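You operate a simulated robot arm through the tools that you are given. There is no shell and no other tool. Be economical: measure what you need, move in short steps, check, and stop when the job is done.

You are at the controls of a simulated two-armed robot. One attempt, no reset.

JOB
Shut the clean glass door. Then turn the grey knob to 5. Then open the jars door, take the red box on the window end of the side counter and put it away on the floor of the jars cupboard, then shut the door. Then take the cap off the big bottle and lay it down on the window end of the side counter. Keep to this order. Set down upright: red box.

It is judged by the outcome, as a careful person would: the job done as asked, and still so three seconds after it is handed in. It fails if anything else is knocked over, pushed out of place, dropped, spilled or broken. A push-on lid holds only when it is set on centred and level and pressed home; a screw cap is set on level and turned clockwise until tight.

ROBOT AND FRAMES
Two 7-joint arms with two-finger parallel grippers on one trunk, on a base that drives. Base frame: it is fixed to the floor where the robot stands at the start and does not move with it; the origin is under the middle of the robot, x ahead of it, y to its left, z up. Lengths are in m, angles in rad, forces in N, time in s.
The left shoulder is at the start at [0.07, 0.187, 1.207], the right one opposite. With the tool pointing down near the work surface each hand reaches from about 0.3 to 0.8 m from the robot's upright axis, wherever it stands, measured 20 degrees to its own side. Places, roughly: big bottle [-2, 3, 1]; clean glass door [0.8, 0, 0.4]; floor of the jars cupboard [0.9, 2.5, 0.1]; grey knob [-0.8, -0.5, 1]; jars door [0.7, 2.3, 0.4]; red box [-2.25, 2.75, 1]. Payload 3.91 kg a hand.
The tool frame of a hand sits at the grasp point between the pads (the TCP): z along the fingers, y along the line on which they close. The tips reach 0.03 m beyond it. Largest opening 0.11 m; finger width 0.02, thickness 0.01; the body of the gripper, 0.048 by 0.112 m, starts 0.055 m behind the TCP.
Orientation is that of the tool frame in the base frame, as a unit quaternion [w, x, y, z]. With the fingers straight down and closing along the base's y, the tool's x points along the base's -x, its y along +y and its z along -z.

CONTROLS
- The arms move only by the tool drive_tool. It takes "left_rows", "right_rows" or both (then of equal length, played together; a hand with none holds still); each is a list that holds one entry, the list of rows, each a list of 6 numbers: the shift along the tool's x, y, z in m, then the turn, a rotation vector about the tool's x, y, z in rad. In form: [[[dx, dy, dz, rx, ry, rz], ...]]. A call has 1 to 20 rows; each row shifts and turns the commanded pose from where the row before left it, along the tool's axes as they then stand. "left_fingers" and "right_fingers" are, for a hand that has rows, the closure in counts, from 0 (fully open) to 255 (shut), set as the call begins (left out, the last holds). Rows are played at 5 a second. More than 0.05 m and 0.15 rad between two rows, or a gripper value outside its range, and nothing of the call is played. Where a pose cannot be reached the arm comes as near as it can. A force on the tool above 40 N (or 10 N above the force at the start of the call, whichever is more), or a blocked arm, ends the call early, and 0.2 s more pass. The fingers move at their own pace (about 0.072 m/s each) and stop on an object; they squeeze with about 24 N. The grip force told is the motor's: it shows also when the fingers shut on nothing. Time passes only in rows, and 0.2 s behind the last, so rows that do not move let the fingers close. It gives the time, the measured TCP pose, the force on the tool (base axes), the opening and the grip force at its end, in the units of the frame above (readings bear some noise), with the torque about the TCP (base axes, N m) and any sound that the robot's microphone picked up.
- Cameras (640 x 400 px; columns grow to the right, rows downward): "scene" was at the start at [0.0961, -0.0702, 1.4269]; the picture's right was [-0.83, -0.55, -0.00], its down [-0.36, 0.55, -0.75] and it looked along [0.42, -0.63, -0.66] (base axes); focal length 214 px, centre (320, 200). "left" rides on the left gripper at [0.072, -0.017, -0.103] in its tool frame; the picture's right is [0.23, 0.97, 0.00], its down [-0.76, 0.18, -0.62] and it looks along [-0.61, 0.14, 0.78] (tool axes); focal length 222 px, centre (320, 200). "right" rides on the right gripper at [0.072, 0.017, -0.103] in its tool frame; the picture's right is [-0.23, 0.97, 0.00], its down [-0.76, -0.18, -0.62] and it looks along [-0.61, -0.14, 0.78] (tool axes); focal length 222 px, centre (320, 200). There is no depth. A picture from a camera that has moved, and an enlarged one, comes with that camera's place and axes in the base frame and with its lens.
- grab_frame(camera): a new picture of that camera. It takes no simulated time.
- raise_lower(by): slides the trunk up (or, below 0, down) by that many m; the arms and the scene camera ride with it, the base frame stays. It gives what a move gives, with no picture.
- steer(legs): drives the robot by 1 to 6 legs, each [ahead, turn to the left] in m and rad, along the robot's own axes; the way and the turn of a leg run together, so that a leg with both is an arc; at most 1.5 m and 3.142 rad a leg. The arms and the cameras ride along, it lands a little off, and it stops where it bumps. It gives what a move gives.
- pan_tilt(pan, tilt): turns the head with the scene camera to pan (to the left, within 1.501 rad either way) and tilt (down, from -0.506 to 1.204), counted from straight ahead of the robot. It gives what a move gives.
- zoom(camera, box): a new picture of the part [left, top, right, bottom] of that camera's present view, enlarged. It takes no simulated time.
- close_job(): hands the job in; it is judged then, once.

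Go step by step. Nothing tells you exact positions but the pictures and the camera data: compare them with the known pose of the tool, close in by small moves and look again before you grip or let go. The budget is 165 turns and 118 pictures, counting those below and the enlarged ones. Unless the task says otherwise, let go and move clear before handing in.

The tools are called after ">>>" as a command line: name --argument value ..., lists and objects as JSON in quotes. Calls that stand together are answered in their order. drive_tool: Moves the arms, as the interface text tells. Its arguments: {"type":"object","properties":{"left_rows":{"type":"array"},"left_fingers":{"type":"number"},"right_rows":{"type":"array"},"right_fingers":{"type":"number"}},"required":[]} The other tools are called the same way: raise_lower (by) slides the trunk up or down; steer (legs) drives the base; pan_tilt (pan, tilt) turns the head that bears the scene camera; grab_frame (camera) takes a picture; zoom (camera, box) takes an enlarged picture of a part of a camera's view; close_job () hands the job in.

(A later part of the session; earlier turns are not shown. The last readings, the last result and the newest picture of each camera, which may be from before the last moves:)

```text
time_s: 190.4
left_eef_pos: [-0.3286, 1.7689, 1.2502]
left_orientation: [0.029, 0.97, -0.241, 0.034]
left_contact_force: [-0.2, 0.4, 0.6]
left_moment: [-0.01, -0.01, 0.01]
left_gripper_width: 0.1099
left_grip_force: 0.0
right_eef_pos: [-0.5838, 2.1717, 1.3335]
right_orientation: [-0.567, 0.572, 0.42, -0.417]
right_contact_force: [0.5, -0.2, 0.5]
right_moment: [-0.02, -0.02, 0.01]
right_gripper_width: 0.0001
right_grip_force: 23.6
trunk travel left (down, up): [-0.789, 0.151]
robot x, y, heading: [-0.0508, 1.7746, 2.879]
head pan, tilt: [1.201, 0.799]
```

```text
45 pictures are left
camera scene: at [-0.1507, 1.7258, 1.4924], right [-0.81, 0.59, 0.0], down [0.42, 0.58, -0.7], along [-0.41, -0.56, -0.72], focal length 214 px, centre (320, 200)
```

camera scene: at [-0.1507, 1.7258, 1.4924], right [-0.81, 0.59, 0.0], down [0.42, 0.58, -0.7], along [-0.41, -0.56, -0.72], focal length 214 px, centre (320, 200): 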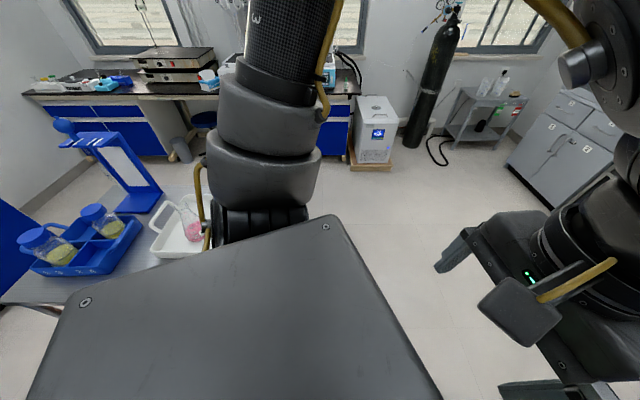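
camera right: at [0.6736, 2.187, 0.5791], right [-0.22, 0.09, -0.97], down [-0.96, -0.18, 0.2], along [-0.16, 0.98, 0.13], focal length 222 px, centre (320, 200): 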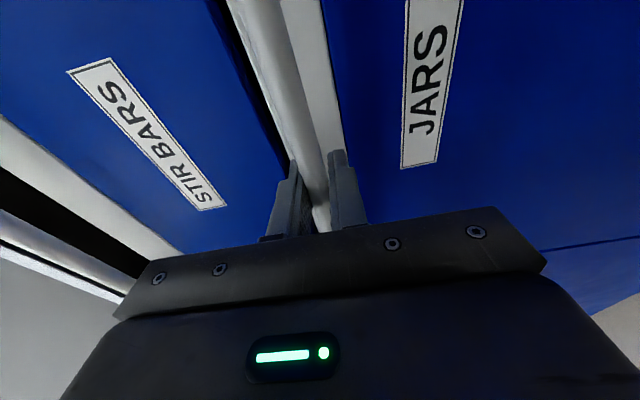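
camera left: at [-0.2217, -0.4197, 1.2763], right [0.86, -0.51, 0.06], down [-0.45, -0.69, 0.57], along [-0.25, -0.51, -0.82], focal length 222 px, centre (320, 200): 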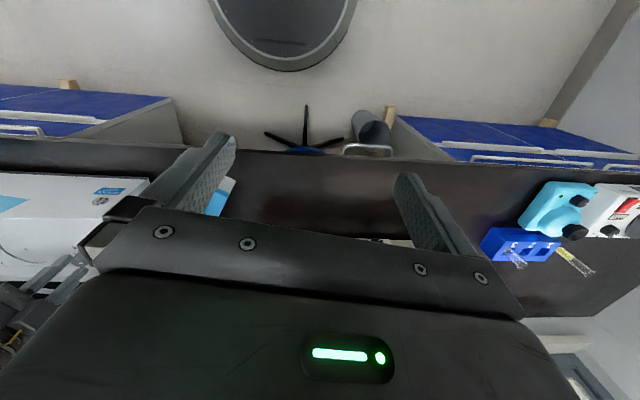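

I was heading slightly into the trolley. I back 5 cm, turn right so I run away from it, and drive out of the aisle.

>>> steer --legs '[[-0.05, 0], [0, -0.47], [0.75, 0]]'

>>> pan_tilt --pan 1.4 --tilt 0.6

>>> grab_frame --camera "scene"

```text
time_s: 196.4
left_eef_pos: [-0.8079, 2.3888, 1.2504]
left_orientation: [0.036, 0.884, -0.465, 0.027]
left_contact_force: [0.6, -0.9, -0.3]
left_moment: [0.02, -0.02, 0.02]
left_gripper_width: 0.1101
left_grip_force: 0.1
right_eef_pos: [-0.8463, 2.8659, 1.3331]
right_orientation: [-0.65, 0.656, 0.272, -0.271]
right_contact_force: [-0.5, 0.5, 0.1]
right_moment: [0.02, 0.02, 0.02]
right_gripper_width: 0.0
right_grip_force: 24.2
trunk travel left (down, up): [-0.789, 0.151]
robot x, y, heading: [-0.5606, 2.2708, 2.399]
head pan, tilt: [1.201, 0.799]
```

```text
time_s: 197.1
left_eef_pos: [-0.8096, 2.3909, 1.25]
left_orientation: [0.037, 0.884, -0.466, 0.026]
left_contact_force: [0.1, 0.1, -0.4]
left_moment: [-0.01, 0.0, -0.03]
left_gripper_width: 0.1101
left_grip_force: 0.0
right_eef_pos: [-0.8476, 2.8669, 1.3338]
right_orientation: [-0.65, 0.656, 0.272, -0.271]
right_contact_force: [-0.1, -1.3, -0.2]
right_moment: [0.01, -0.01, -0.03]
right_gripper_width: 0.0001
right_grip_force: 24.2
trunk travel left (down, up): [-0.789, 0.151]
robot x, y, heading: [-0.5597, 2.2713, 2.394]
head pan, tilt: [1.4, 0.6]
```

```text
44 pictures are left
camera scene: at [-0.6684, 2.2515, 1.5092], right [-0.61, 0.79, 0.0], down [0.45, 0.34, -0.82], along [-0.65, -0.5, -0.57], focal length 214 px, centre (320, 200)
```

scene: 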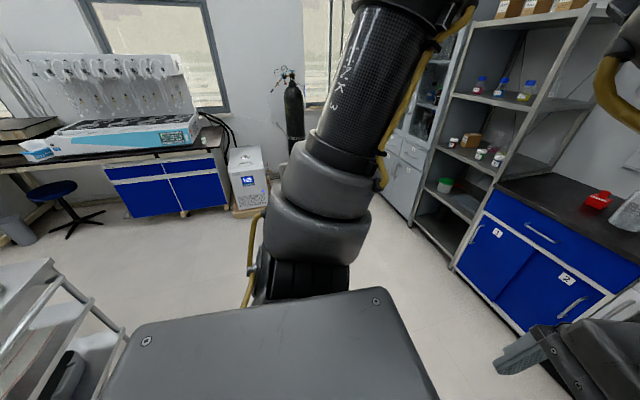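

I drive toward the side counter, stopping short for a measurement.

>>> steer --legs '[[0, 0.43], [0.75, 0], [0, -0.28]]'

>>> pan_tilt --pan 0.0 --tilt 0.5

>>> grab_frame --camera "scene"

```text
time_s: 203.4
left_eef_pos: [-1.5439, 2.581, 1.2495]
left_orientation: [0.035, 0.917, -0.395, 0.029]
left_contact_force: [-0.1, -0.3, -0.3]
left_moment: [0.0, 0.01, -0.02]
left_gripper_width: 0.1097
left_grip_force: 0.1
right_eef_pos: [-1.6565, 3.044, 1.334]
right_orientation: [-0.628, 0.632, 0.322, -0.321]
right_contact_force: [-0.1, -0.5, 0.3]
right_moment: [0.0, -0.02, 0.03]
right_gripper_width: 0.0
right_grip_force: 23.9
trunk travel left (down, up): [-0.789, 0.151]
robot x, y, heading: [-1.2789, 2.5031, 2.554]
head pan, tilt: [1.4, 0.6]
```

```text
time_s: 204.9
left_eef_pos: [-1.5427, 2.5819, 1.2494]
left_orientation: [0.035, 0.917, -0.395, 0.029]
left_contact_force: [0.2, -0.4, 0.5]
left_moment: [-0.01, -0.03, 0.01]
left_gripper_width: 0.11
left_grip_force: 0.1
right_eef_pos: [-1.6563, 3.046, 1.333]
right_orientation: [-0.627, 0.632, 0.322, -0.322]
right_contact_force: [-0.5, -0.5, 0.1]
right_moment: [0.03, 0.0, 0.02]
right_gripper_width: 0.0
right_grip_force: 23.6
trunk travel left (down, up): [-0.789, 0.151]
robot x, y, heading: [-1.2784, 2.5007, 2.549]
head pan, tilt: [0.0, 0.499]
```

```text
43 pictures are left
camera scene: at [-1.3978, 2.5808, 1.5183], right [0.55, 0.83, 0.0], down [0.4, -0.27, -0.88], along [-0.73, 0.49, -0.48], focal length 214 px, centre (320, 200)
```

scene: 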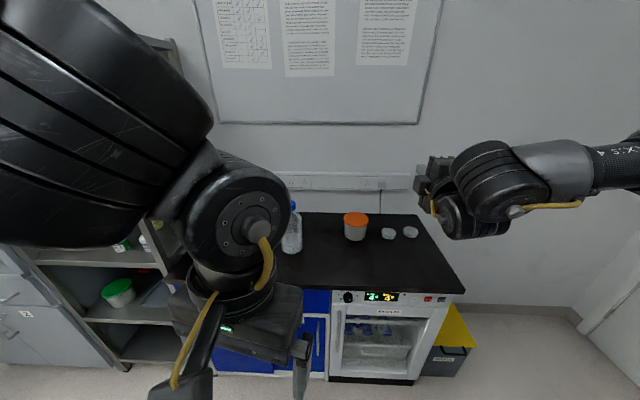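

>>> grab_frame --camera "left"

```text
42 pictures are left
camera left: at [-1.484, 2.5493, 1.3585], right [-0.55, -0.83, 0.06], down [-0.67, 0.48, 0.57], along [-0.5, 0.27, -0.82], focal length 222 px, centre (320, 200)
```

left: 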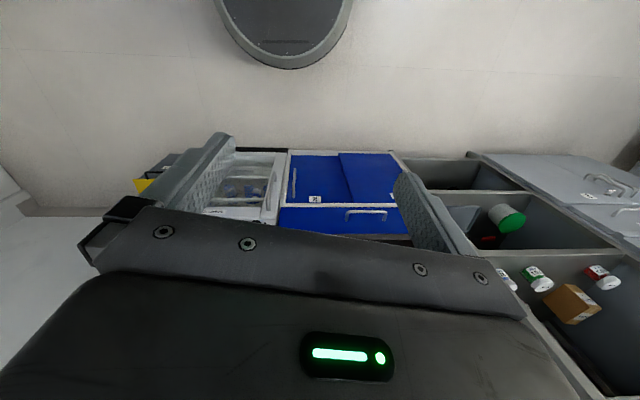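

The hand hides the box. I pitch the left hand 45° forward and move it left and ahead, opening the view.

>>> drive_tool --left_rows '[[[-0.04, 0.02, 0, 0, -0.131, 0], [-0.04, 0.02, 0, 0, -0.131, 0], [-0.04, 0.02, 0, 0, -0.131, 0], [-0.03, 0.02, 0.02, 0, -0.131, 0], [-0.03, 0.02, 0.02, 0, -0.131, 0], [-0.03, 0.02, 0.03, 0, -0.131, 0], [0, 0, 0, 0, 0, 0]]]'

>>> grab_frame --camera "left"

>>> grab_frame --camera "scene"

```text
time_s: 206.5
left_eef_pos: [-1.7471, 2.6858, 1.2324]
left_orientation: [-0.116, 0.859, -0.386, -0.316]
left_contact_force: [0.3, 0.0, -0.6]
left_moment: [0.0, 0.0, 0.01]
left_gripper_width: 0.11
left_grip_force: 0.0
left hand out of reach, approached as far as the arm can: row 5, 6
right_eef_pos: [-1.6546, 3.0425, 1.3353]
right_orientation: [-0.627, 0.632, 0.323, -0.321]
right_contact_force: [-0.4, 0.4, -0.3]
right_moment: [-0.01, 0.01, -0.02]
right_gripper_width: 0.0
right_grip_force: 23.4
trunk travel left (down, up): [-0.789, 0.151]
robot x, y, heading: [-1.2806, 2.5021, 2.552]
head pan, tilt: [0.0, 0.499]
```

```text
41 pictures are left
camera left: at [-1.6527, 2.6078, 1.2662], right [-0.6, -0.79, -0.1], down [-0.23, 0.05, 0.97], along [-0.76, 0.61, -0.21], focal length 222 px, centre (320, 200)
```

left: 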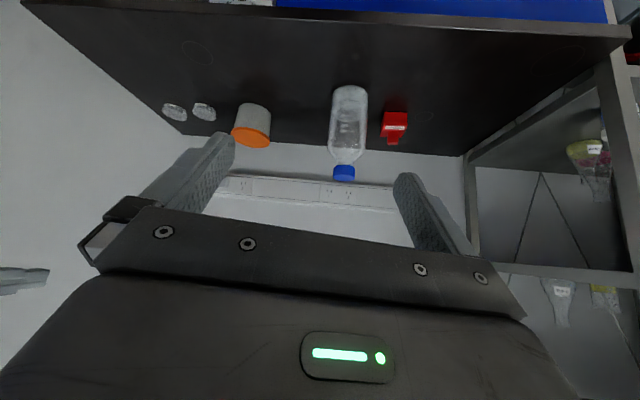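

```text
40 pictures are left
camera scene: at [-1.3971, 2.5789, 1.5185], right [0.55, 0.83, 0.0], down [0.4, -0.26, -0.88], along [-0.73, 0.49, -0.48], focal length 214 px, centre (320, 200)
```

scene: 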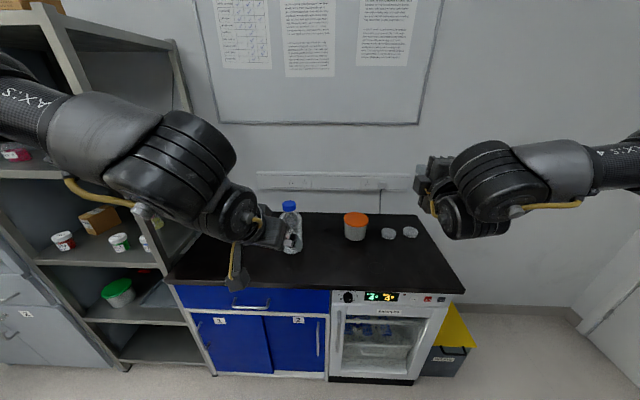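

>>> zoom --camera "left" --box '[310, 70, 430, 190]'

```text
3.33 times, centred on (370, 130) of left
camera zoom: at [-1.6527, 2.6078, 1.2662], right [-0.6, -0.79, -0.1], down [-0.23, 0.05, 0.97], along [-0.76, 0.61, -0.21], focal length 740 px, centre (153, 433)
```

zoom: 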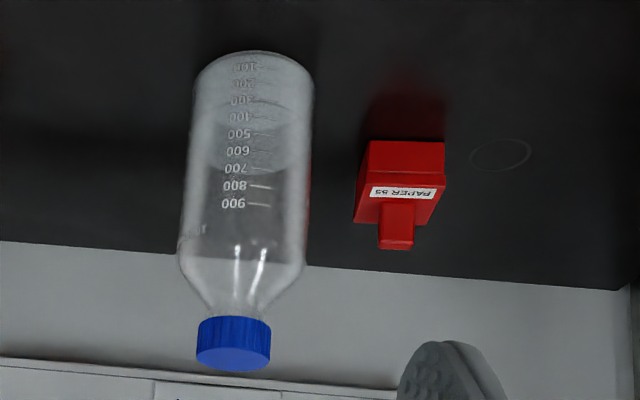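

The box ("PAPER 55", ~7 cm wide, tab on top) is at about [-2.22,2.815,0.90], counter z≈0.88, bottle at about [-2.06,2.87]. I square up the hand by turning the base 0.17 left and drive 20 cm closer.

>>> steer --legs '[[0, 0.17], [0.2, 0]]'

>>> grab_frame --camera "left"

```text
time_s: 208.8
left_eef_pos: [-1.9546, 2.6858, 1.2343]
left_orientation: [-0.087, 0.889, -0.312, -0.324]
left_contact_force: [0.2, 0.5, 0.9]
left_moment: [-0.02, 0.01, 0.01]
left_gripper_width: 0.11
left_grip_force: 0.1
right_eef_pos: [-1.9235, 3.0545, 1.3337]
right_orientation: [-0.598, 0.602, 0.375, -0.373]
right_contact_force: [0.0, 0.0, 0.3]
right_moment: [0.02, 0.0, -0.02]
right_gripper_width: 0.0001
right_grip_force: 24.0
trunk travel left (down, up): [-0.789, 0.151]
robot x, y, heading: [-1.4655, 2.5863, 2.728]
head pan, tilt: [0.0, 0.499]
```

```text
38 pictures are left
camera left: at [-1.8475, 2.6248, 1.267], right [-0.46, -0.88, -0.1], down [-0.23, 0.02, 0.97], along [-0.86, 0.47, -0.21], focal length 222 px, centre (320, 200)
```

left: 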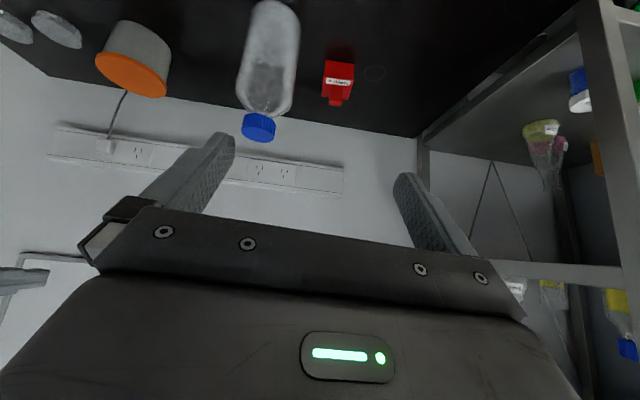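

Box refined to [-2.23,2.816,0.905]. I move the hand over it at the present height first.

>>> drive_tool --left_rows '[[[-0.0277, 0.0081, 0.0231, 0, 0, 0], [-0.0277, 0.0081, 0.0231, 0, 0, 0], [-0.0277, 0.0081, 0.0231, 0, 0, 0], [-0.0277, 0.0081, 0.0231, 0, 0, 0], [-0.0277, 0.0081, 0.0231, 0, 0, 0], [-0.0277, 0.0081, 0.0231, 0, 0, 0], [-0.0277, 0.0081, 0.0231, 0, 0, 0], [-0.0277, 0.0081, 0.0231, 0, 0, 0], [0, 0, 0, 0, 0, 0]]]' --left_fingers 20

>>> raise_lower --by -0.17

>>> grab_frame --camera "left"

>>> grab_frame --camera "scene"

```text
time_s: 210.8
left_eef_pos: [-1.9579, 2.6858, 1.2317]
left_orientation: [-0.087, 0.889, -0.312, -0.324]
left_contact_force: [0.6, 0.5, 0.7]
left_moment: [-0.03, -0.01, 0.02]
left_gripper_width: 0.1012
left_grip_force: 0.0
left hand out of reach, approached as far as the arm can: row 1, 2, 3, 4, 5, 6, 7, 8
right_eef_pos: [-1.9268, 3.054, 1.3356]
right_orientation: [-0.597, 0.603, 0.375, -0.373]
right_contact_force: [-0.8, 0.7, 0.3]
right_moment: [0.03, 0.01, 0.03]
right_gripper_width: 0.0004
right_grip_force: 23.8
trunk travel left (down, up): [-0.789, 0.151]
robot x, y, heading: [-1.4616, 2.5827, 2.722]
head pan, tilt: [0.0, 0.499]
```

```text
time_s: 212.7
left_eef_pos: [-1.9576, 2.6862, 1.0624]
left_orientation: [-0.087, 0.889, -0.311, -0.325]
left_contact_force: [-0.5, 0.3, -0.2]
left_moment: [0.03, -0.01, 0.01]
left_gripper_width: 0.1014
left_grip_force: 0.1
right_eef_pos: [-1.9268, 3.0545, 1.1637]
right_orientation: [-0.597, 0.603, 0.374, -0.373]
right_contact_force: [0.3, -0.3, -0.2]
right_moment: [0.02, -0.01, 0.0]
right_gripper_width: 0.0003
right_grip_force: 23.9
trunk travel left (down, up): [-0.619, 0.321]
robot x, y, heading: [-1.467, 2.5833, 2.723]
head pan, tilt: [0.0, 0.499]
```

```text
37 pictures are left
camera left: at [-1.8496, 2.6254, 1.0963], right [-0.46, -0.88, -0.1], down [-0.24, 0.02, 0.97], along [-0.86, 0.47, -0.22], focal length 222 px, centre (320, 200)
```

left: 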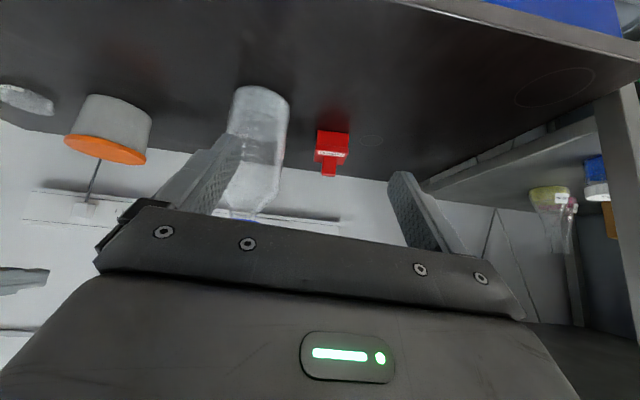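

```text
36 pictures are left
camera scene: at [-1.593, 2.6409, 1.3484], right [0.41, 0.91, 0.0], down [0.44, -0.19, -0.88], along [-0.8, 0.36, -0.48], focal length 214 px, centre (320, 200)
```

scene: 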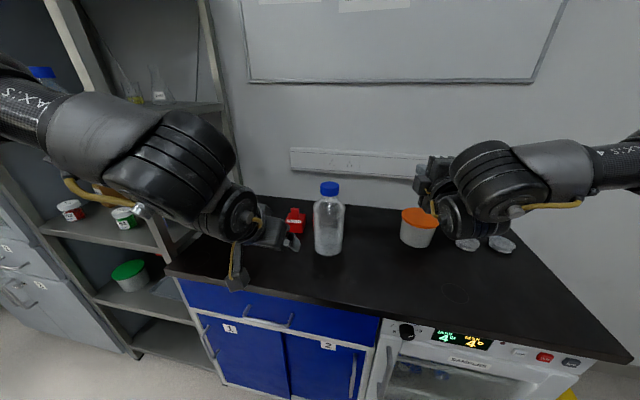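

The arm can't extend with the hand level with the shoulder, so I raise the trunk and lower the hand by the arm, then extend.

>>> raise_lower --by 0.25

>>> drive_tool --left_rows '[[[0.0252, -0.002, 0.031, 0, 0, 0], [0.0252, -0.002, 0.031, 0, 0, 0], [0.0252, -0.002, 0.031, 0, 0, 0], [0.0252, -0.002, 0.031, 0, 0, 0], [0.0252, -0.002, 0.031, 0, 0, 0], [-0.0277, 0.0081, 0.0231, 0, 0, 0], [-0.0277, 0.0081, 0.0231, 0, 0, 0], [-0.0277, 0.0081, 0.0231, 0, 0, 0], [-0.0277, 0.0081, 0.0231, 0, 0, 0], [0, 0, 0, 0, 0, 0]]]'

```text
time_s: 215.3
left_eef_pos: [-1.9571, 2.6859, 1.312]
left_orientation: [-0.087, 0.889, -0.312, -0.325]
left_contact_force: [0.6, 0.3, -1.2]
left_moment: [0.01, 0.0, -0.01]
left_gripper_width: 0.1013
left_grip_force: 0.1
right_eef_pos: [-1.9267, 3.0537, 1.413]
right_orientation: [-0.597, 0.603, 0.375, -0.373]
right_contact_force: [-0.1, 0.3, 0.2]
right_moment: [0.0, -0.03, -0.01]
right_gripper_width: 0.0
right_grip_force: 24.2
trunk travel left (down, up): [-0.869, 0.071]
robot x, y, heading: [-1.4619, 2.5846, 2.723]
head pan, tilt: [0.0, 0.499]
```

```text
time_s: 217.5
left_eef_pos: [-2.0064, 2.7674, 1.1202]
left_orientation: [-0.084, 0.89, -0.308, -0.327]
left_contact_force: [-0.2, -0.5, 0.0]
left_moment: [-0.03, 0.0, -0.03]
left_gripper_width: 0.1016
left_grip_force: 0.1
left hand out of reach, approached as far as the arm can: row 6, 7, 8, 9
right_eef_pos: [-1.9231, 3.0588, 1.4144]
right_orientation: [-0.598, 0.603, 0.374, -0.374]
right_contact_force: [0.5, 0.2, 0.7]
right_moment: [0.04, 0.0, 0.03]
right_gripper_width: 0.0002
right_grip_force: 24.3
trunk travel left (down, up): [-0.869, 0.071]
robot x, y, heading: [-1.4631, 2.5843, 2.725]
head pan, tilt: [0.0, 0.499]
```

The hand drifted toward the bottle, so I pull it back left first, then drive closer by 14 cm and check.

>>> drive_tool --left_rows '[[[0.0138, 0.0267, -0.0097, 0, 0, 0], [0.0138, 0.0267, -0.0097, 0, 0, 0], [0.0138, 0.0267, -0.0097, 0, 0, 0], [0, 0, 0, 0, 0, 0]]]'

>>> steer --legs '[[0.14, 0]]'

>>> grab_frame --camera "left"

```text
time_s: 218.5
left_eef_pos: [-1.9865, 2.6796, 1.1224]
left_orientation: [-0.087, 0.889, -0.31, -0.325]
left_contact_force: [-0.1, -0.9, -0.2]
left_moment: [0.0, -0.02, 0.0]
left_gripper_width: 0.1013
left_grip_force: 0.1
left hand out of reach, approached as far as the arm can: row 1, 2, 3
right_eef_pos: [-1.9271, 3.0558, 1.4138]
right_orientation: [-0.597, 0.603, 0.375, -0.374]
right_contact_force: [-0.7, 0.4, 0.0]
right_moment: [0.01, 0.04, 0.02]
right_gripper_width: 0.0
right_grip_force: 24.0
trunk travel left (down, up): [-0.869, 0.071]
robot x, y, heading: [-1.4621, 2.5849, 2.724]
head pan, tilt: [0.0, 0.499]
```

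```text
time_s: 219.8
left_eef_pos: [-2.1128, 2.7349, 1.1241]
left_orientation: [-0.086, 0.889, -0.31, -0.326]
left_contact_force: [0.7, 1.0, 0.8]
left_moment: [0.03, 0.02, -0.02]
left_gripper_width: 0.1012
left_grip_force: 0.1
right_eef_pos: [-2.0516, 3.1093, 1.4148]
right_orientation: [-0.598, 0.602, 0.375, -0.374]
right_contact_force: [0.3, 0.6, 0.0]
right_moment: [-0.03, 0.03, 0.0]
right_gripper_width: 0.0
right_grip_force: 24.0
trunk travel left (down, up): [-0.869, 0.071]
robot x, y, heading: [-1.5926, 2.6407, 2.727]
head pan, tilt: [0.0, 0.499]
```

```text
35 pictures are left
camera left: at [-2.0049, 2.6755, 1.1571], right [-0.45, -0.89, -0.1], down [-0.23, 0.01, 0.97], along [-0.86, 0.46, -0.21], focal length 222 px, centre (320, 200)
```

left: 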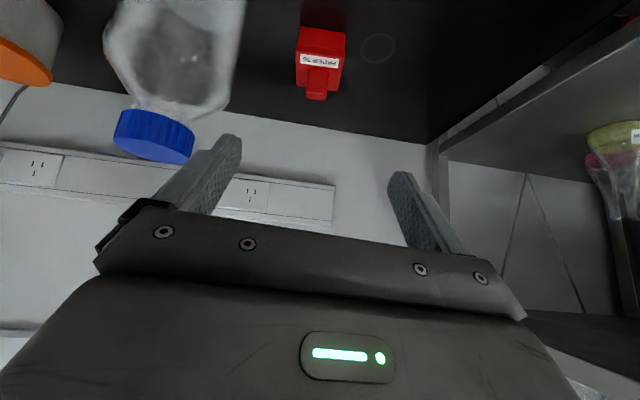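

Box confirmed at [-2.228,2.817]; the bottle is close on the right. I yaw the hand 0.35 clockwise so the wrist stays clear of the bottle.

>>> drive_tool --left_rows '[[[0, 0, 0, 0.0735, -0.0056, 0.0904], [0, 0, 0, 0.0735, -0.0056, 0.0904], [0, 0, 0, 0.0735, -0.0056, 0.0904], [0, 0, 0, 0, 0, 0]]]' --left_fingers 40

```text
time_s: 220.8
left_eef_pos: [-2.1144, 2.736, 1.1223]
left_orientation: [-0.085, 0.89, -0.308, -0.326]
left_contact_force: [0.1, -0.3, 0.6]
left_moment: [0.0, 0.03, -0.02]
left_gripper_width: 0.0927
left_grip_force: 0.1
left hand out of reach, approached as far as the arm can: row 1, 2, 3
right_eef_pos: [-2.0557, 3.1122, 1.4149]
right_orientation: [-0.597, 0.602, 0.375, -0.374]
right_contact_force: [0.4, 0.1, 0.0]
right_moment: [0.01, 0.02, 0.01]
right_gripper_width: 0.0
right_grip_force: 24.2
trunk travel left (down, up): [-0.869, 0.071]
robot x, y, heading: [-1.5944, 2.6411, 2.722]
head pan, tilt: [0.0, 0.499]
```

Not reachable here; I lower the hand with the arm (freer posture) and retry the yaw.

>>> drive_tool --left_rows '[[[0.0252, -0.002, 0.031, 0, 0, 0], [0.0252, -0.002, 0.031, 0, 0, 0], [0.0252, -0.002, 0.031, 0, 0, 0], [0, 0, 0, 0.0735, -0.0056, 0.0904], [0, 0, 0, 0.0735, -0.0056, 0.0904], [0, 0, 0, 0.0735, -0.0056, 0.0904], [0, 0, 0, 0, 0, 0]]]'

>>> grab_frame --camera "scene"

```text
time_s: 222.4
left_eef_pos: [-2.0572, 2.7358, 1.0183]
left_orientation: [-0.101, 0.871, -0.361, -0.319]
left_contact_force: [-0.6, 0.4, -0.2]
left_moment: [-0.01, -0.01, -0.01]
left_gripper_width: 0.0929
left_grip_force: 0.0
left hand out of reach, approached as far as the arm can: row 2, 3, 4, 5, 6
right_eef_pos: [-2.0542, 3.1128, 1.4143]
right_orientation: [-0.597, 0.603, 0.375, -0.374]
right_contact_force: [0.0, 0.2, -0.2]
right_moment: [-0.02, -0.01, -0.01]
right_gripper_width: 0.0001
right_grip_force: 24.0
trunk travel left (down, up): [-0.869, 0.071]
robot x, y, heading: [-1.5932, 2.6384, 2.729]
head pan, tilt: [0.0, 0.499]
```

```text
34 pictures are left
camera scene: at [-1.7202, 2.6978, 1.5984], right [0.4, 0.91, 0.0], down [0.44, -0.19, -0.88], along [-0.8, 0.35, -0.48], focal length 214 px, centre (320, 200)
```

scene: 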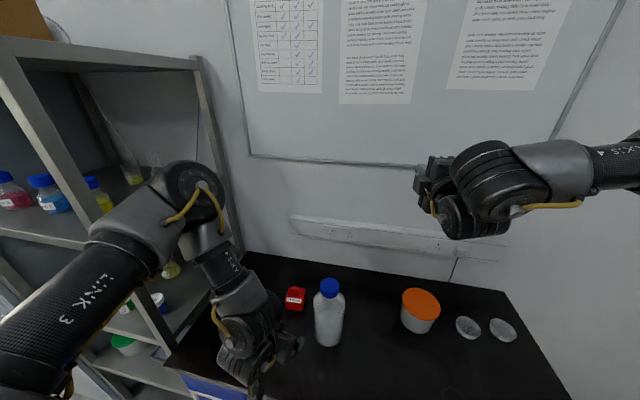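

The hand is nearly touching the bottle's zone, so I turn the base left 0.15 to swing it away before extending.

>>> steer --legs '[[0, 0.15]]'

>>> drive_tool --left_rows '[[[0.0, 0, 0, 0.0735, -0.0056, 0.0904], [0, 0, 0, 0.0735, -0.0056, 0.0904], [-0.0189, 0.0, 0.0233, 0, 0, 0], [-0.0189, 0.0, 0.0233, 0, 0, 0], [0, 0, 0, 0, 0, 0]]]'

>>> grab_frame --camera "left"

```text
time_s: 223.5
left_eef_pos: [-2.0666, 2.6659, 1.0177]
left_orientation: [-0.076, 0.895, -0.296, -0.324]
left_contact_force: [0.1, 0.3, -1.1]
left_moment: [0.02, -0.02, -0.01]
left_gripper_width: 0.0927
left_grip_force: 0.0
right_eef_pos: [-2.1179, 3.0404, 1.4148]
right_orientation: [-0.567, 0.573, 0.419, -0.418]
right_contact_force: [-0.1, 0.4, -0.4]
right_moment: [0.0, -0.01, 0.0]
right_gripper_width: 0.0002
right_grip_force: 24.0
trunk travel left (down, up): [-0.869, 0.071]
robot x, y, heading: [-1.5899, 2.6421, 2.873]
head pan, tilt: [0.0, 0.499]
```

```text
time_s: 224.7
left_eef_pos: [-2.031, 2.6716, 1.0459]
left_orientation: [-0.096, 0.876, -0.347, -0.32]
left_contact_force: [0.4, -0.5, -0.1]
left_moment: [0.01, -0.01, 0.04]
left_gripper_width: 0.0926
left_grip_force: 0.0
left hand out of reach, approached as far as the arm can: row 1, 2, 3, 4
right_eef_pos: [-2.1193, 3.0374, 1.4142]
right_orientation: [-0.568, 0.573, 0.418, -0.418]
right_contact_force: [0.7, -0.3, 0.6]
right_moment: [0.04, 0.01, -0.01]
right_gripper_width: 0.0
right_grip_force: 24.2
trunk travel left (down, up): [-0.869, 0.071]
robot x, y, heading: [-1.5929, 2.6424, 2.875]
head pan, tilt: [0.0, 0.499]
```

```text
33 pictures are left
camera left: at [-1.9281, 2.6032, 1.0798], right [-0.53, -0.85, -0.09], down [-0.23, 0.04, 0.97], along [-0.82, 0.53, -0.22], focal length 222 px, centre (320, 200)
```

left: 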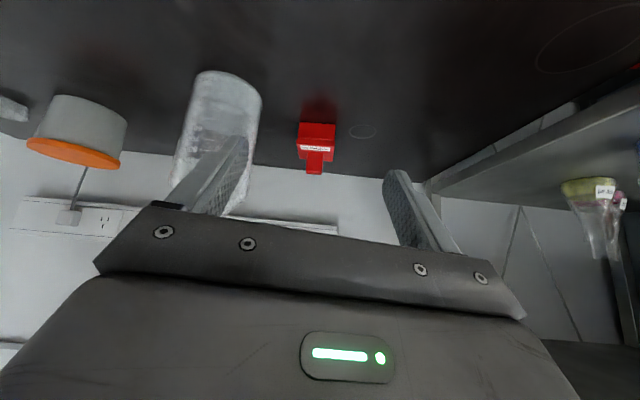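

The pitched posture is boxed in by joint limits. I'll instead grasp pointing straight down (well within reach) and place it that way too, since the wrist fits inside the cupboard opening. I back off and straighten the hand to vertical.

>>> steer --legs '[[-0.12, 0]]'

>>> drive_tool --left_rows '[[[0, 0, -0.04, 0, 0, 0], [0, 0, -0.04, 0, 0, 0], [0, 0, -0.03, 0, 0.125, 0], [0, 0, -0.03, 0, 0.125, 0], [0, 0, -0.02, 0, 0.125, 0], [0, 0, 0, 0, 0.125, 0], [0, 0, 0, 0, 0.125, 0], [0, 0, 0, 0, 0.125, 0], [0, 0, 0, 0, 0.125, 0], [0, 0, 0, 0, 0, 0]]]' --left_fingers 0

>>> grab_frame --camera "scene"

```text
time_s: 225.9
left_eef_pos: [-1.9167, 2.6388, 1.0438]
left_orientation: [-0.096, 0.877, -0.347, -0.32]
left_contact_force: [0.6, 0.0, 0.0]
left_moment: [-0.01, 0.01, 0.03]
left_gripper_width: 0.0928
left_grip_force: 0.1
right_eef_pos: [-2.0062, 3.0059, 1.4126]
right_orientation: [-0.567, 0.574, 0.419, -0.417]
right_contact_force: [0.1, -0.3, -0.8]
right_moment: [0.02, -0.02, -0.02]
right_gripper_width: 0.0
right_grip_force: 23.0
trunk travel left (down, up): [-0.869, 0.071]
robot x, y, heading: [-1.4731, 2.6098, 2.873]
head pan, tilt: [0.0, 0.499]
```

```text
time_s: 228.1
left_eef_pos: [-1.8171, 2.637, 1.1538]
left_orientation: [0.046, 0.922, -0.382, 0.05]
left_contact_force: [-0.7, 0.2, 0.0]
left_moment: [0.03, -0.05, 0.02]
left_gripper_width: 0.11
left_grip_force: 0.0
left hand out of reach, approached as far as the arm can: row 2, 3, 7, 8, 9
right_eef_pos: [-2.0089, 3.0039, 1.4127]
right_orientation: [-0.567, 0.573, 0.42, -0.417]
right_contact_force: [-1.0, -0.3, 0.1]
right_moment: [-0.01, 0.03, 0.01]
right_gripper_width: 0.0
right_grip_force: 23.2
trunk travel left (down, up): [-0.869, 0.071]
robot x, y, heading: [-1.4759, 2.6125, 2.881]
head pan, tilt: [0.0, 0.499]
```

```text
32 pictures are left
camera scene: at [-1.6175, 2.6437, 1.5979], right [0.26, 0.96, 0.0], down [0.46, -0.12, -0.88], along [-0.85, 0.23, -0.48], focal length 214 px, centre (320, 200)
```

scene: 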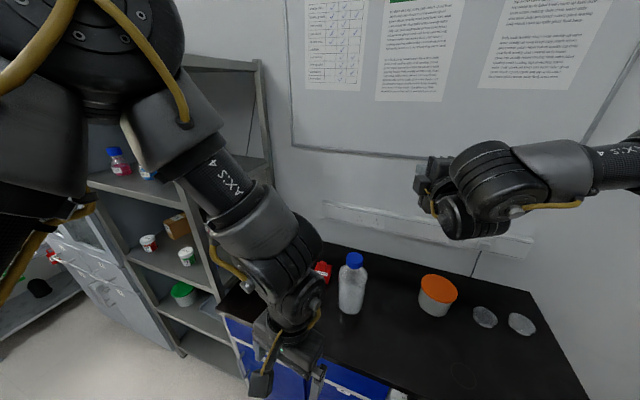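

I turn the base right so the box lies in the left hand's comfortable sector, close in 10 cm, and level the hand with yaw squared to the box.

>>> steer --legs '[[0, -0.3], [0.1, 0]]'

>>> drive_tool --left_rows '[[[0, 0, 0, 0.047, -0.127, 0], [0, 0.02, 0, 0, 0, -0.12], [0, 0.02, 0, 0, 0, -0.12], [0, 0.02, 0, 0, 0, -0.12], [0, 0.02, 0, 0, 0, -0.12], [-0.03, 0.01, 0, 0, 0, 0], [-0.03, 0.01, 0, 0, 0, 0], [-0.03, 0, 0, 0, 0, 0], [0, 0, 0, 0, 0, 0]]]'

>>> grab_frame --camera "left"

```text
time_s: 230.2
left_eef_pos: [-1.8631, 2.7834, 1.1589]
left_orientation: [0.053, 0.855, -0.515, 0.036]
left_contact_force: [0.6, -0.5, 1.0]
left_moment: [0.04, 0.05, -0.02]
left_gripper_width: 0.1101
left_grip_force: 0.1
right_eef_pos: [-1.936, 3.1883, 1.4218]
right_orientation: [0.627, -0.625, -0.328, 0.33]
right_contact_force: [0.0, 0.1, 0.3]
right_moment: [-0.02, 0.0, -0.01]
right_gripper_width: 0.0
right_grip_force: 24.0
trunk travel left (down, up): [-0.869, 0.071]
robot x, y, heading: [-1.5587, 2.6607, 2.576]
head pan, tilt: [0.0, 0.499]
```

```text
time_s: 232.2
left_eef_pos: [-2.0167, 2.7759, 1.156]
left_orientation: [0.001, 0.955, -0.298, 0.0]
left_contact_force: [0.1, 0.1, 0.2]
left_moment: [-0.01, 0.0, 0.03]
left_gripper_width: 0.1103
left_grip_force: 0.0
right_eef_pos: [-1.9437, 3.1982, 1.4157]
right_orientation: [-0.624, 0.628, 0.328, -0.329]
right_contact_force: [0.2, 0.6, 0.1]
right_moment: [0.02, -0.03, 0.0]
right_gripper_width: 0.0001
right_grip_force: 24.1
trunk travel left (down, up): [-0.869, 0.071]
robot x, y, heading: [-1.5599, 2.6595, 2.577]
head pan, tilt: [0.0, 0.499]
```

```text
31 pictures are left
camera left: at [-1.9476, 2.7481, 1.2599], right [-0.37, -0.93, 0.0], down [-0.73, 0.29, 0.63], along [-0.58, 0.23, -0.78], focal length 222 px, centre (320, 200)
```

left: 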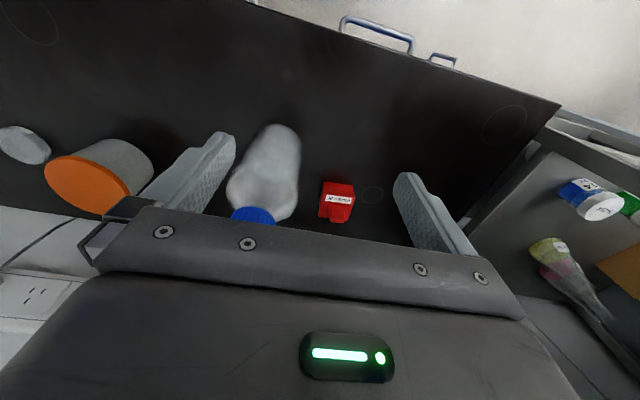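

Vertical and square now. Box at [-2.22,2.817]. I shift left first (away from the bottle), then forward over the box, and descend partway.

>>> drive_tool --left_rows '[[[0, 0.041, 0, 0, 0, 0], [0, 0.041, 0, 0, 0, 0], [-0.047, 0, 0, 0, 0, 0], [-0.047, 0, 0, 0, 0, 0], [-0.047, 0, 0, 0, 0, 0], [-0.047, 0, 0, 0, 0, 0], [0, 0, 0.04, 0, 0, 0], [0, 0, 0.04, 0, 0, 0], [0, 0, 0.04, 0, 0, 0], [0, 0, 0, 0, 0, 0]]]'

>>> grab_frame --camera "left"

```text
time_s: 234.4
left_eef_pos: [-2.0361, 2.8604, 1.0429]
left_orientation: [0.001, 0.955, -0.296, -0.002]
left_contact_force: [0.3, -0.4, -0.5]
left_moment: [0.04, -0.02, -0.02]
left_gripper_width: 0.1099
left_grip_force: 0.0
left hand out of reach, approached as far as the arm can: row 1, 2, 3, 4, 5, 6, 7, 8, 9
right_eef_pos: [-1.9473, 3.1978, 1.4149]
right_orientation: [-0.624, 0.628, 0.329, -0.328]
right_contact_force: [0.0, -0.6, -0.8]
right_moment: [0.02, 0.03, 0.0]
right_gripper_width: 0.0
right_grip_force: 23.5
trunk travel left (down, up): [-0.869, 0.071]
robot x, y, heading: [-1.5632, 2.6609, 2.574]
head pan, tilt: [0.0, 0.499]
```

```text
30 pictures are left
camera left: at [-1.9673, 2.8324, 1.1457], right [-0.36, -0.93, 0.0], down [-0.73, 0.28, 0.63], along [-0.58, 0.23, -0.78], focal length 222 px, centre (320, 200)
```

left: 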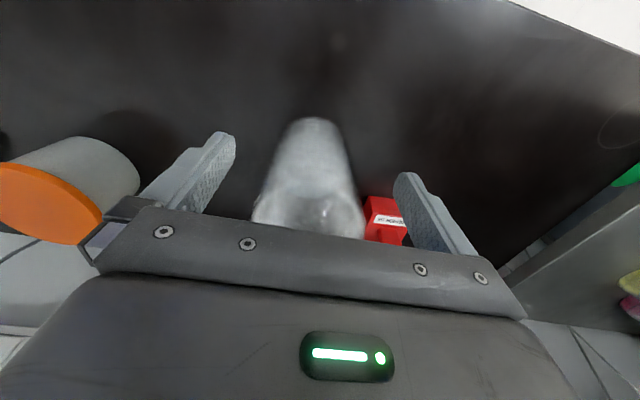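

The hand drifted over the bottle, straddling it without contact. I go straight up with the trunk, then back the base away.

>>> raise_lower --by 0.07

>>> drive_tool --left_rows '[[[0, 0, -0.02, 0, 0, 0], [0, 0, -0.02, 0, 0, 0]]]'

>>> zoom --camera "left" --box '[120, 80, 520, 280]'

```text
time_s: 235.5
left_eef_pos: [-2.0366, 2.8599, 1.1129]
left_orientation: [0.001, 0.955, -0.295, -0.003]
left_contact_force: [-0.4, 0.3, -0.4]
left_moment: [0.02, -0.02, -0.01]
left_gripper_width: 0.1101
left_grip_force: 0.1
right_eef_pos: [-1.9466, 3.1973, 1.4848]
right_orientation: [-0.624, 0.629, 0.33, -0.328]
right_contact_force: [0.2, 0.1, -0.1]
right_moment: [0.0, -0.02, 0.03]
right_gripper_width: 0.0
right_grip_force: 24.1
trunk travel left (down, up): [-0.939, 0.001]
robot x, y, heading: [-1.5612, 2.6603, 2.575]
head pan, tilt: [0.0, 0.499]
```

```text
time_s: 236.1
left_eef_pos: [-2.0361, 2.8606, 1.1532]
left_orientation: [0.001, 0.955, -0.296, -0.002]
left_contact_force: [-0.7, -0.1, -0.7]
left_moment: [0.0, 0.01, -0.01]
left_gripper_width: 0.11
left_grip_force: 0.1
right_eef_pos: [-1.9462, 3.1954, 1.4849]
right_orientation: [-0.624, 0.628, 0.329, -0.328]
right_contact_force: [0.7, 0.2, 0.3]
right_moment: [0.03, 0.04, 0.0]
right_gripper_width: 0.0
right_grip_force: 23.7
trunk travel left (down, up): [-0.939, 0.001]
robot x, y, heading: [-1.5592, 2.6613, 2.575]
head pan, tilt: [0.0, 0.499]
```

```text
1.60 times, centred on (320, 180) of left
camera zoom: at [-1.9665, 2.8319, 1.257], right [-0.36, -0.93, 0.0], down [-0.73, 0.28, 0.63], along [-0.58, 0.23, -0.78], focal length 355 px, centre (320, 232)
```

zoom: 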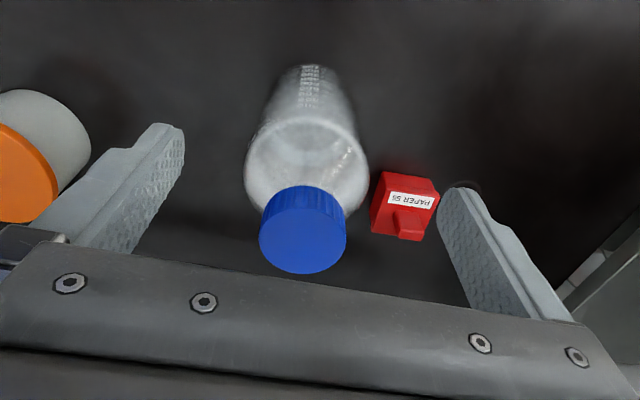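

Bottle and box are fine. The wrist seems near its clockwise stop; the fingers are symmetric, so I back off and flip the left hand 180° counter-clockwise to gain freedom.

>>> steer --legs '[[-0.2, 0]]'

>>> drive_tool --left_rows '[[[0, 0, 0, 0, 0, -0.148], [0, 0, 0, 0, 0, -0.148], [0, 0, 0, 0, 0, -0.148], [0, 0, 0, 0, 0, -0.148], [0, 0, 0, 0, 0, -0.148], [0, 0, 0, 0, 0, -0.148], [0, 0, 0, 0, 0, -0.148], [0, 0, 0, 0, 0, -0.148], [0, 0, 0, 0, 0, -0.148], [0, 0, 0, 0, 0, -0.148], [0, 0, 0, 0, 0, -0.148], [0, 0, 0, 0, 0, -0.148], [0, 0, 0, 0, 0, -0.148], [0, 0, 0, 0, 0, -0.148], [0, 0, 0, 0, 0, -0.148], [0, 0, 0, 0, 0, -0.148], [0, 0, 0, 0, 0, -0.148], [0, 0, 0, 0, 0, -0.148], [0, 0, 0, 0, 0, -0.148], [0, 0, 0, 0, 0, -0.148]]]'

```text
time_s: 237.7
left_eef_pos: [-1.8701, 2.7554, 1.1521]
left_orientation: [0.002, 0.955, -0.296, 0.0]
left_contact_force: [-0.7, 0.8, -0.1]
left_moment: [0.0, -0.02, 0.0]
left_gripper_width: 0.1101
left_grip_force: 0.1
right_eef_pos: [-1.7831, 3.0911, 1.4827]
right_orientation: [-0.623, 0.629, 0.33, -0.328]
right_contact_force: [-0.3, 0.9, -0.8]
right_moment: [0.02, 0.01, 0.03]
right_gripper_width: 0.0
right_grip_force: 24.4
trunk travel left (down, up): [-0.939, 0.001]
robot x, y, heading: [-1.3925, 2.5614, 2.573]
head pan, tilt: [0.0, 0.499]
```

```text
time_s: 241.9
left_eef_pos: [-1.8686, 2.7554, 1.1534]
left_orientation: [-0.003, 0.379, 0.925, -0.001]
left_contact_force: [0.8, 0.2, 0.8]
left_moment: [0.04, -0.01, 0.01]
left_gripper_width: 0.11
left_grip_force: 0.0
right_eef_pos: [-1.7785, 3.0903, 1.4844]
right_orientation: [-0.624, 0.628, 0.329, -0.328]
right_contact_force: [0.6, 0.9, 1.0]
right_moment: [-0.02, 0.04, -0.01]
right_gripper_width: 0.0
right_grip_force: 23.8
trunk travel left (down, up): [-0.939, 0.001]
robot x, y, heading: [-1.3913, 2.5588, 2.575]
head pan, tilt: [0.0, 0.499]
```

The flip went freely. I now test moving left and squaring the yaw.

>>> drive_tool --left_rows '[[[0, -0.037, 0, 0, 0, -0.088], [0, -0.037, 0, 0, 0, -0.088], [0, -0.037, 0, 0, 0, 0], [0, -0.037, 0, 0, 0, 0], [0, 0, 0, 0, 0, 0]]]'

```text
time_s: 243.1
left_eef_pos: [-1.9613, 2.6371, 1.1528]
left_orientation: [-0.002, 0.298, 0.954, -0.001]
left_contact_force: [0.6, -0.2, 0.1]
left_moment: [0.01, 0.0, -0.01]
left_gripper_width: 0.11
left_grip_force: 0.1
right_eef_pos: [-1.7802, 3.0889, 1.4845]
right_orientation: [-0.623, 0.628, 0.33, -0.328]
right_contact_force: [-0.2, 0.5, 1.4]
right_moment: [-0.01, 0.02, 0.0]
right_gripper_width: 0.0
right_grip_force: 24.2
trunk travel left (down, up): [-0.939, 0.001]
robot x, y, heading: [-1.3937, 2.5591, 2.573]
head pan, tilt: [0.0, 0.499]
```

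Good freedom now, and laterally aligned with the box. I drive 18 cm in, then extend over the box.

>>> steer --legs '[[0.18, 0]]'

>>> drive_tool --left_rows '[[[0.036, 0, 0, 0, 0, 0], [0.036, 0, 0, 0, 0, 0], [0.036, 0, 0, 0, 0, 0], [0.03, 0, 0, 0, 0, 0], [0, 0, 0, 0, 0, 0]]]'

>>> grab_frame --camera "left"

```text
time_s: 244.6
left_eef_pos: [-2.1087, 2.7334, 1.1543]
left_orientation: [-0.004, 0.298, 0.955, 0.0]
left_contact_force: [0.0, -0.2, 0.1]
left_moment: [0.01, 0.04, 0.02]
left_gripper_width: 0.11
left_grip_force: 0.0
right_eef_pos: [-1.9264, 3.1838, 1.4867]
right_orientation: [-0.624, 0.628, 0.329, -0.329]
right_contact_force: [0.6, 0.5, 0.3]
right_moment: [-0.01, -0.02, 0.03]
right_gripper_width: 0.0
right_grip_force: 23.7
trunk travel left (down, up): [-0.939, 0.001]
robot x, y, heading: [-1.5406, 2.6514, 2.578]
head pan, tilt: [0.0, 0.499]
```

```text
time_s: 245.8
left_eef_pos: [-2.2238, 2.8137, 1.1529]
left_orientation: [-0.002, 0.3, 0.954, 0.0]
left_contact_force: [0.4, -0.2, -0.3]
left_moment: [0.03, 0.01, -0.02]
left_gripper_width: 0.11
left_grip_force: 0.0
right_eef_pos: [-1.9294, 3.1849, 1.4849]
right_orientation: [-0.624, 0.628, 0.329, -0.328]
right_contact_force: [0.5, -0.4, -0.4]
right_moment: [0.0, -0.01, 0.02]
right_gripper_width: 0.0001
right_grip_force: 23.9
trunk travel left (down, up): [-0.939, 0.001]
robot x, y, heading: [-1.5401, 2.6522, 2.576]
head pan, tilt: [0.0, 0.499]
```

```text
28 pictures are left
camera left: at [-2.2935, 2.8393, 1.257], right [0.37, 0.93, 0.0], down [0.73, -0.29, 0.62], along [0.58, -0.23, -0.78], focal length 222 px, centre (320, 200)
```

left: 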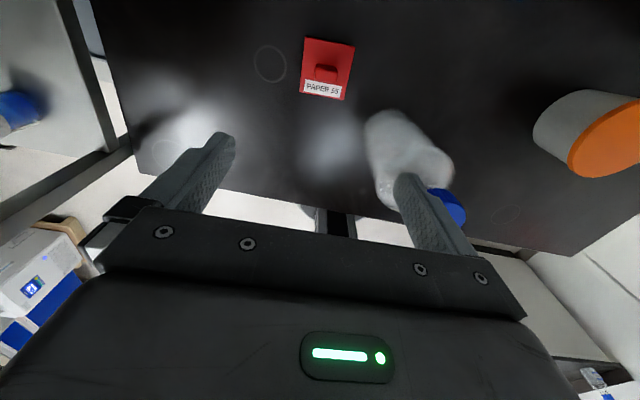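

The box is at about [-2.24,2.83]. I trim and descend to just above grasp height, then check.

>>> drive_tool --left_rows '[[[0.021, 0.006, 0, 0, 0, 0], [0, 0, 0.04, 0, 0, 0], [0, 0, 0.04, 0, 0, 0], [0, 0, 0.04, 0, 0, 0], [0, 0, 0.04, 0, 0, 0], [0, 0, 0.03, 0, 0, 0], [0, 0, 0, 0, 0, 0]]]'

>>> grab_frame --camera "left"

```text
time_s: 247.4
left_eef_pos: [-2.2318, 2.8294, 0.9668]
left_orientation: [-0.002, 0.298, 0.954, -0.002]
left_contact_force: [-0.2, -0.8, 0.4]
left_moment: [-0.01, -0.03, -0.01]
left_gripper_width: 0.1101
left_grip_force: 0.0
left hand out of reach, approached as far as the arm can: row 6
right_eef_pos: [-1.929, 3.1867, 1.4846]
right_orientation: [-0.624, 0.628, 0.328, -0.329]
right_contact_force: [-1.0, 0.5, -0.8]
right_moment: [-0.03, 0.0, 0.01]
right_gripper_width: 0.0002
right_grip_force: 23.2
trunk travel left (down, up): [-0.939, 0.001]
robot x, y, heading: [-1.5434, 2.6483, 2.574]
head pan, tilt: [0.0, 0.499]
```

```text
27 pictures are left
camera left: at [-2.3008, 2.8566, 1.0719], right [0.37, 0.93, 0.0], down [0.73, -0.29, 0.62], along [0.58, -0.23, -0.78], focal length 222 px, centre (320, 200)
```

left: 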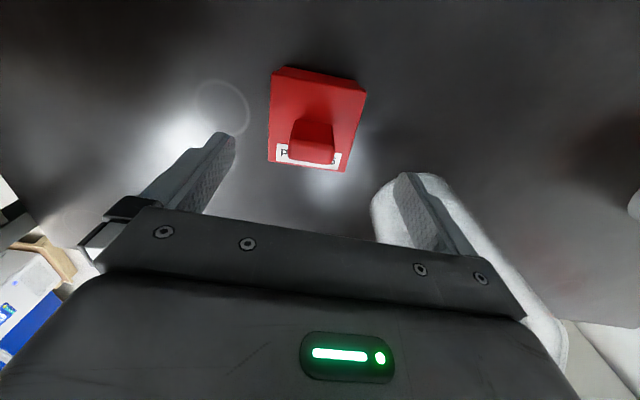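

Slightly short in depth. I lower by trunk 5 cm, move forward 1.4 cm and close on the box.

>>> raise_lower --by -0.045

>>> drive_tool --left_rows '[[[0.014, 0.0, 0, 0, 0, 0], [0, 0, 0, 0, 0, 0]]]'

>>> zoom --camera "left" --box '[180, 60, 460, 260]'

```text
time_s: 248.3
left_eef_pos: [-2.2308, 2.8304, 0.9227]
left_orientation: [-0.003, 0.298, 0.954, -0.001]
left_contact_force: [-0.2, 0.5, 1.0]
left_moment: [0.02, 0.04, -0.02]
left_gripper_width: 0.1104
left_grip_force: 0.1
right_eef_pos: [-1.9304, 3.1857, 1.4399]
right_orientation: [-0.625, 0.628, 0.328, -0.328]
right_contact_force: [0.2, -0.1, 0.2]
right_moment: [0.03, 0.0, -0.01]
right_gripper_width: 0.0
right_grip_force: 24.2
trunk travel left (down, up): [-0.894, 0.046]
robot x, y, heading: [-1.5438, 2.6484, 2.573]
head pan, tilt: [0.0, 0.499]
```

```text
time_s: 248.9
left_eef_pos: [-2.2317, 2.8294, 0.9233]
left_orientation: [-0.002, 0.298, 0.955, -0.001]
left_contact_force: [1.5, 0.8, 0.4]
left_moment: [-0.03, -0.01, 0.02]
left_gripper_width: 0.1099
left_grip_force: 0.0
left hand out of reach, approached as far as the arm can: row 1
right_eef_pos: [-1.9298, 3.1858, 1.4411]
right_orientation: [-0.624, 0.628, 0.329, -0.328]
right_contact_force: [-0.6, -0.7, 0.3]
right_moment: [0.03, -0.01, -0.01]
right_gripper_width: 0.0
right_grip_force: 23.9
trunk travel left (down, up): [-0.894, 0.046]
robot x, y, heading: [-1.5441, 2.6488, 2.574]
head pan, tilt: [0.0, 0.499]
```

```text
2.00 times, centred on (320, 160) of left
camera zoom: at [-2.3011, 2.8562, 1.027], right [0.37, 0.93, 0.0], down [0.73, -0.29, 0.62], along [0.58, -0.23, -0.78], focal length 444 px, centre (320, 280)
```

zoom: 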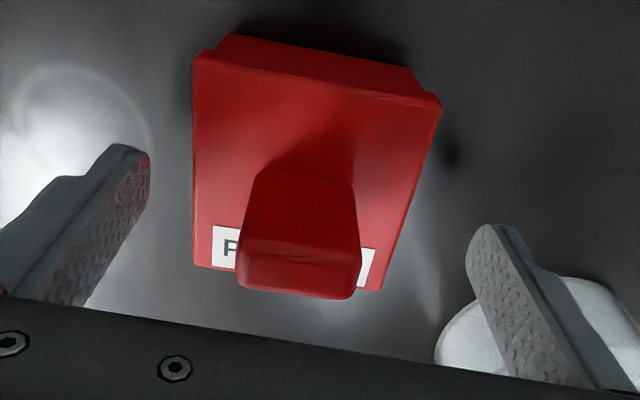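

The fingers are near the box's front edge. I nudge the base 1.6 cm forward to centre, then close.

>>> steer --legs '[[0.017, 0]]'

>>> drive_tool --left_rows '[[[0, 0, 0, 0, 0, 0], [0, 0, 0, 0, 0, 0], [0, 0, 0, 0, 0, 0], [0, 0, 0, 0, 0, 0]]]' --left_fingers 255

>>> zoom --camera "left" --box '[180, 60, 460, 260]'

```text
time_s: 249.7
left_eef_pos: [-2.2427, 2.8364, 0.9263]
left_orientation: [-0.004, 0.298, 0.955, -0.001]
left_contact_force: [0.5, -0.4, 0.7]
left_moment: [0.0, 0.0, -0.02]
left_gripper_width: 0.1095
left_grip_force: 0.1
right_eef_pos: [-1.9397, 3.1911, 1.4437]
right_orientation: [-0.625, 0.627, 0.328, -0.329]
right_contact_force: [-0.7, -0.9, -0.1]
right_moment: [-0.01, 0.0, -0.01]
right_gripper_width: 0.0
right_grip_force: 24.2
trunk travel left (down, up): [-0.894, 0.046]
robot x, y, heading: [-1.5597, 2.6656, 2.576]
head pan, tilt: [0.0, 0.499]
```

```text
time_s: 250.7
left_eef_pos: [-2.2472, 2.8389, 0.9227]
left_orientation: [-0.001, 0.299, 0.954, -0.001]
left_contact_force: [0.4, -0.3, -0.4]
left_moment: [0.02, -0.02, -0.04]
left_gripper_width: 0.0663
left_grip_force: 24.2
right_eef_pos: [-1.9449, 3.1963, 1.4402]
right_orientation: [-0.623, 0.628, 0.33, -0.329]
right_contact_force: [-0.7, 0.9, -0.5]
right_moment: [0.0, -0.01, 0.02]
right_gripper_width: 0.0
right_grip_force: 23.5
trunk travel left (down, up): [-0.894, 0.046]
robot x, y, heading: [-1.5579, 2.6603, 2.574]
head pan, tilt: [0.0, 0.499]
```

```text
2.00 times, centred on (320, 160) of left
camera zoom: at [-2.316, 2.8657, 1.0261], right [0.37, 0.93, 0.0], down [0.73, -0.29, 0.62], along [0.58, -0.23, -0.78], focal length 444 px, centre (320, 280)
```

zoom: 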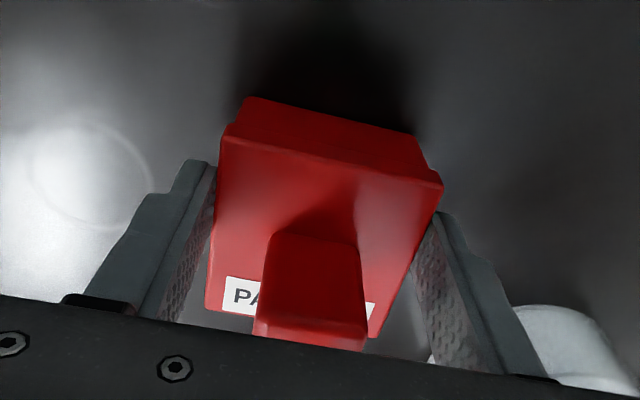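

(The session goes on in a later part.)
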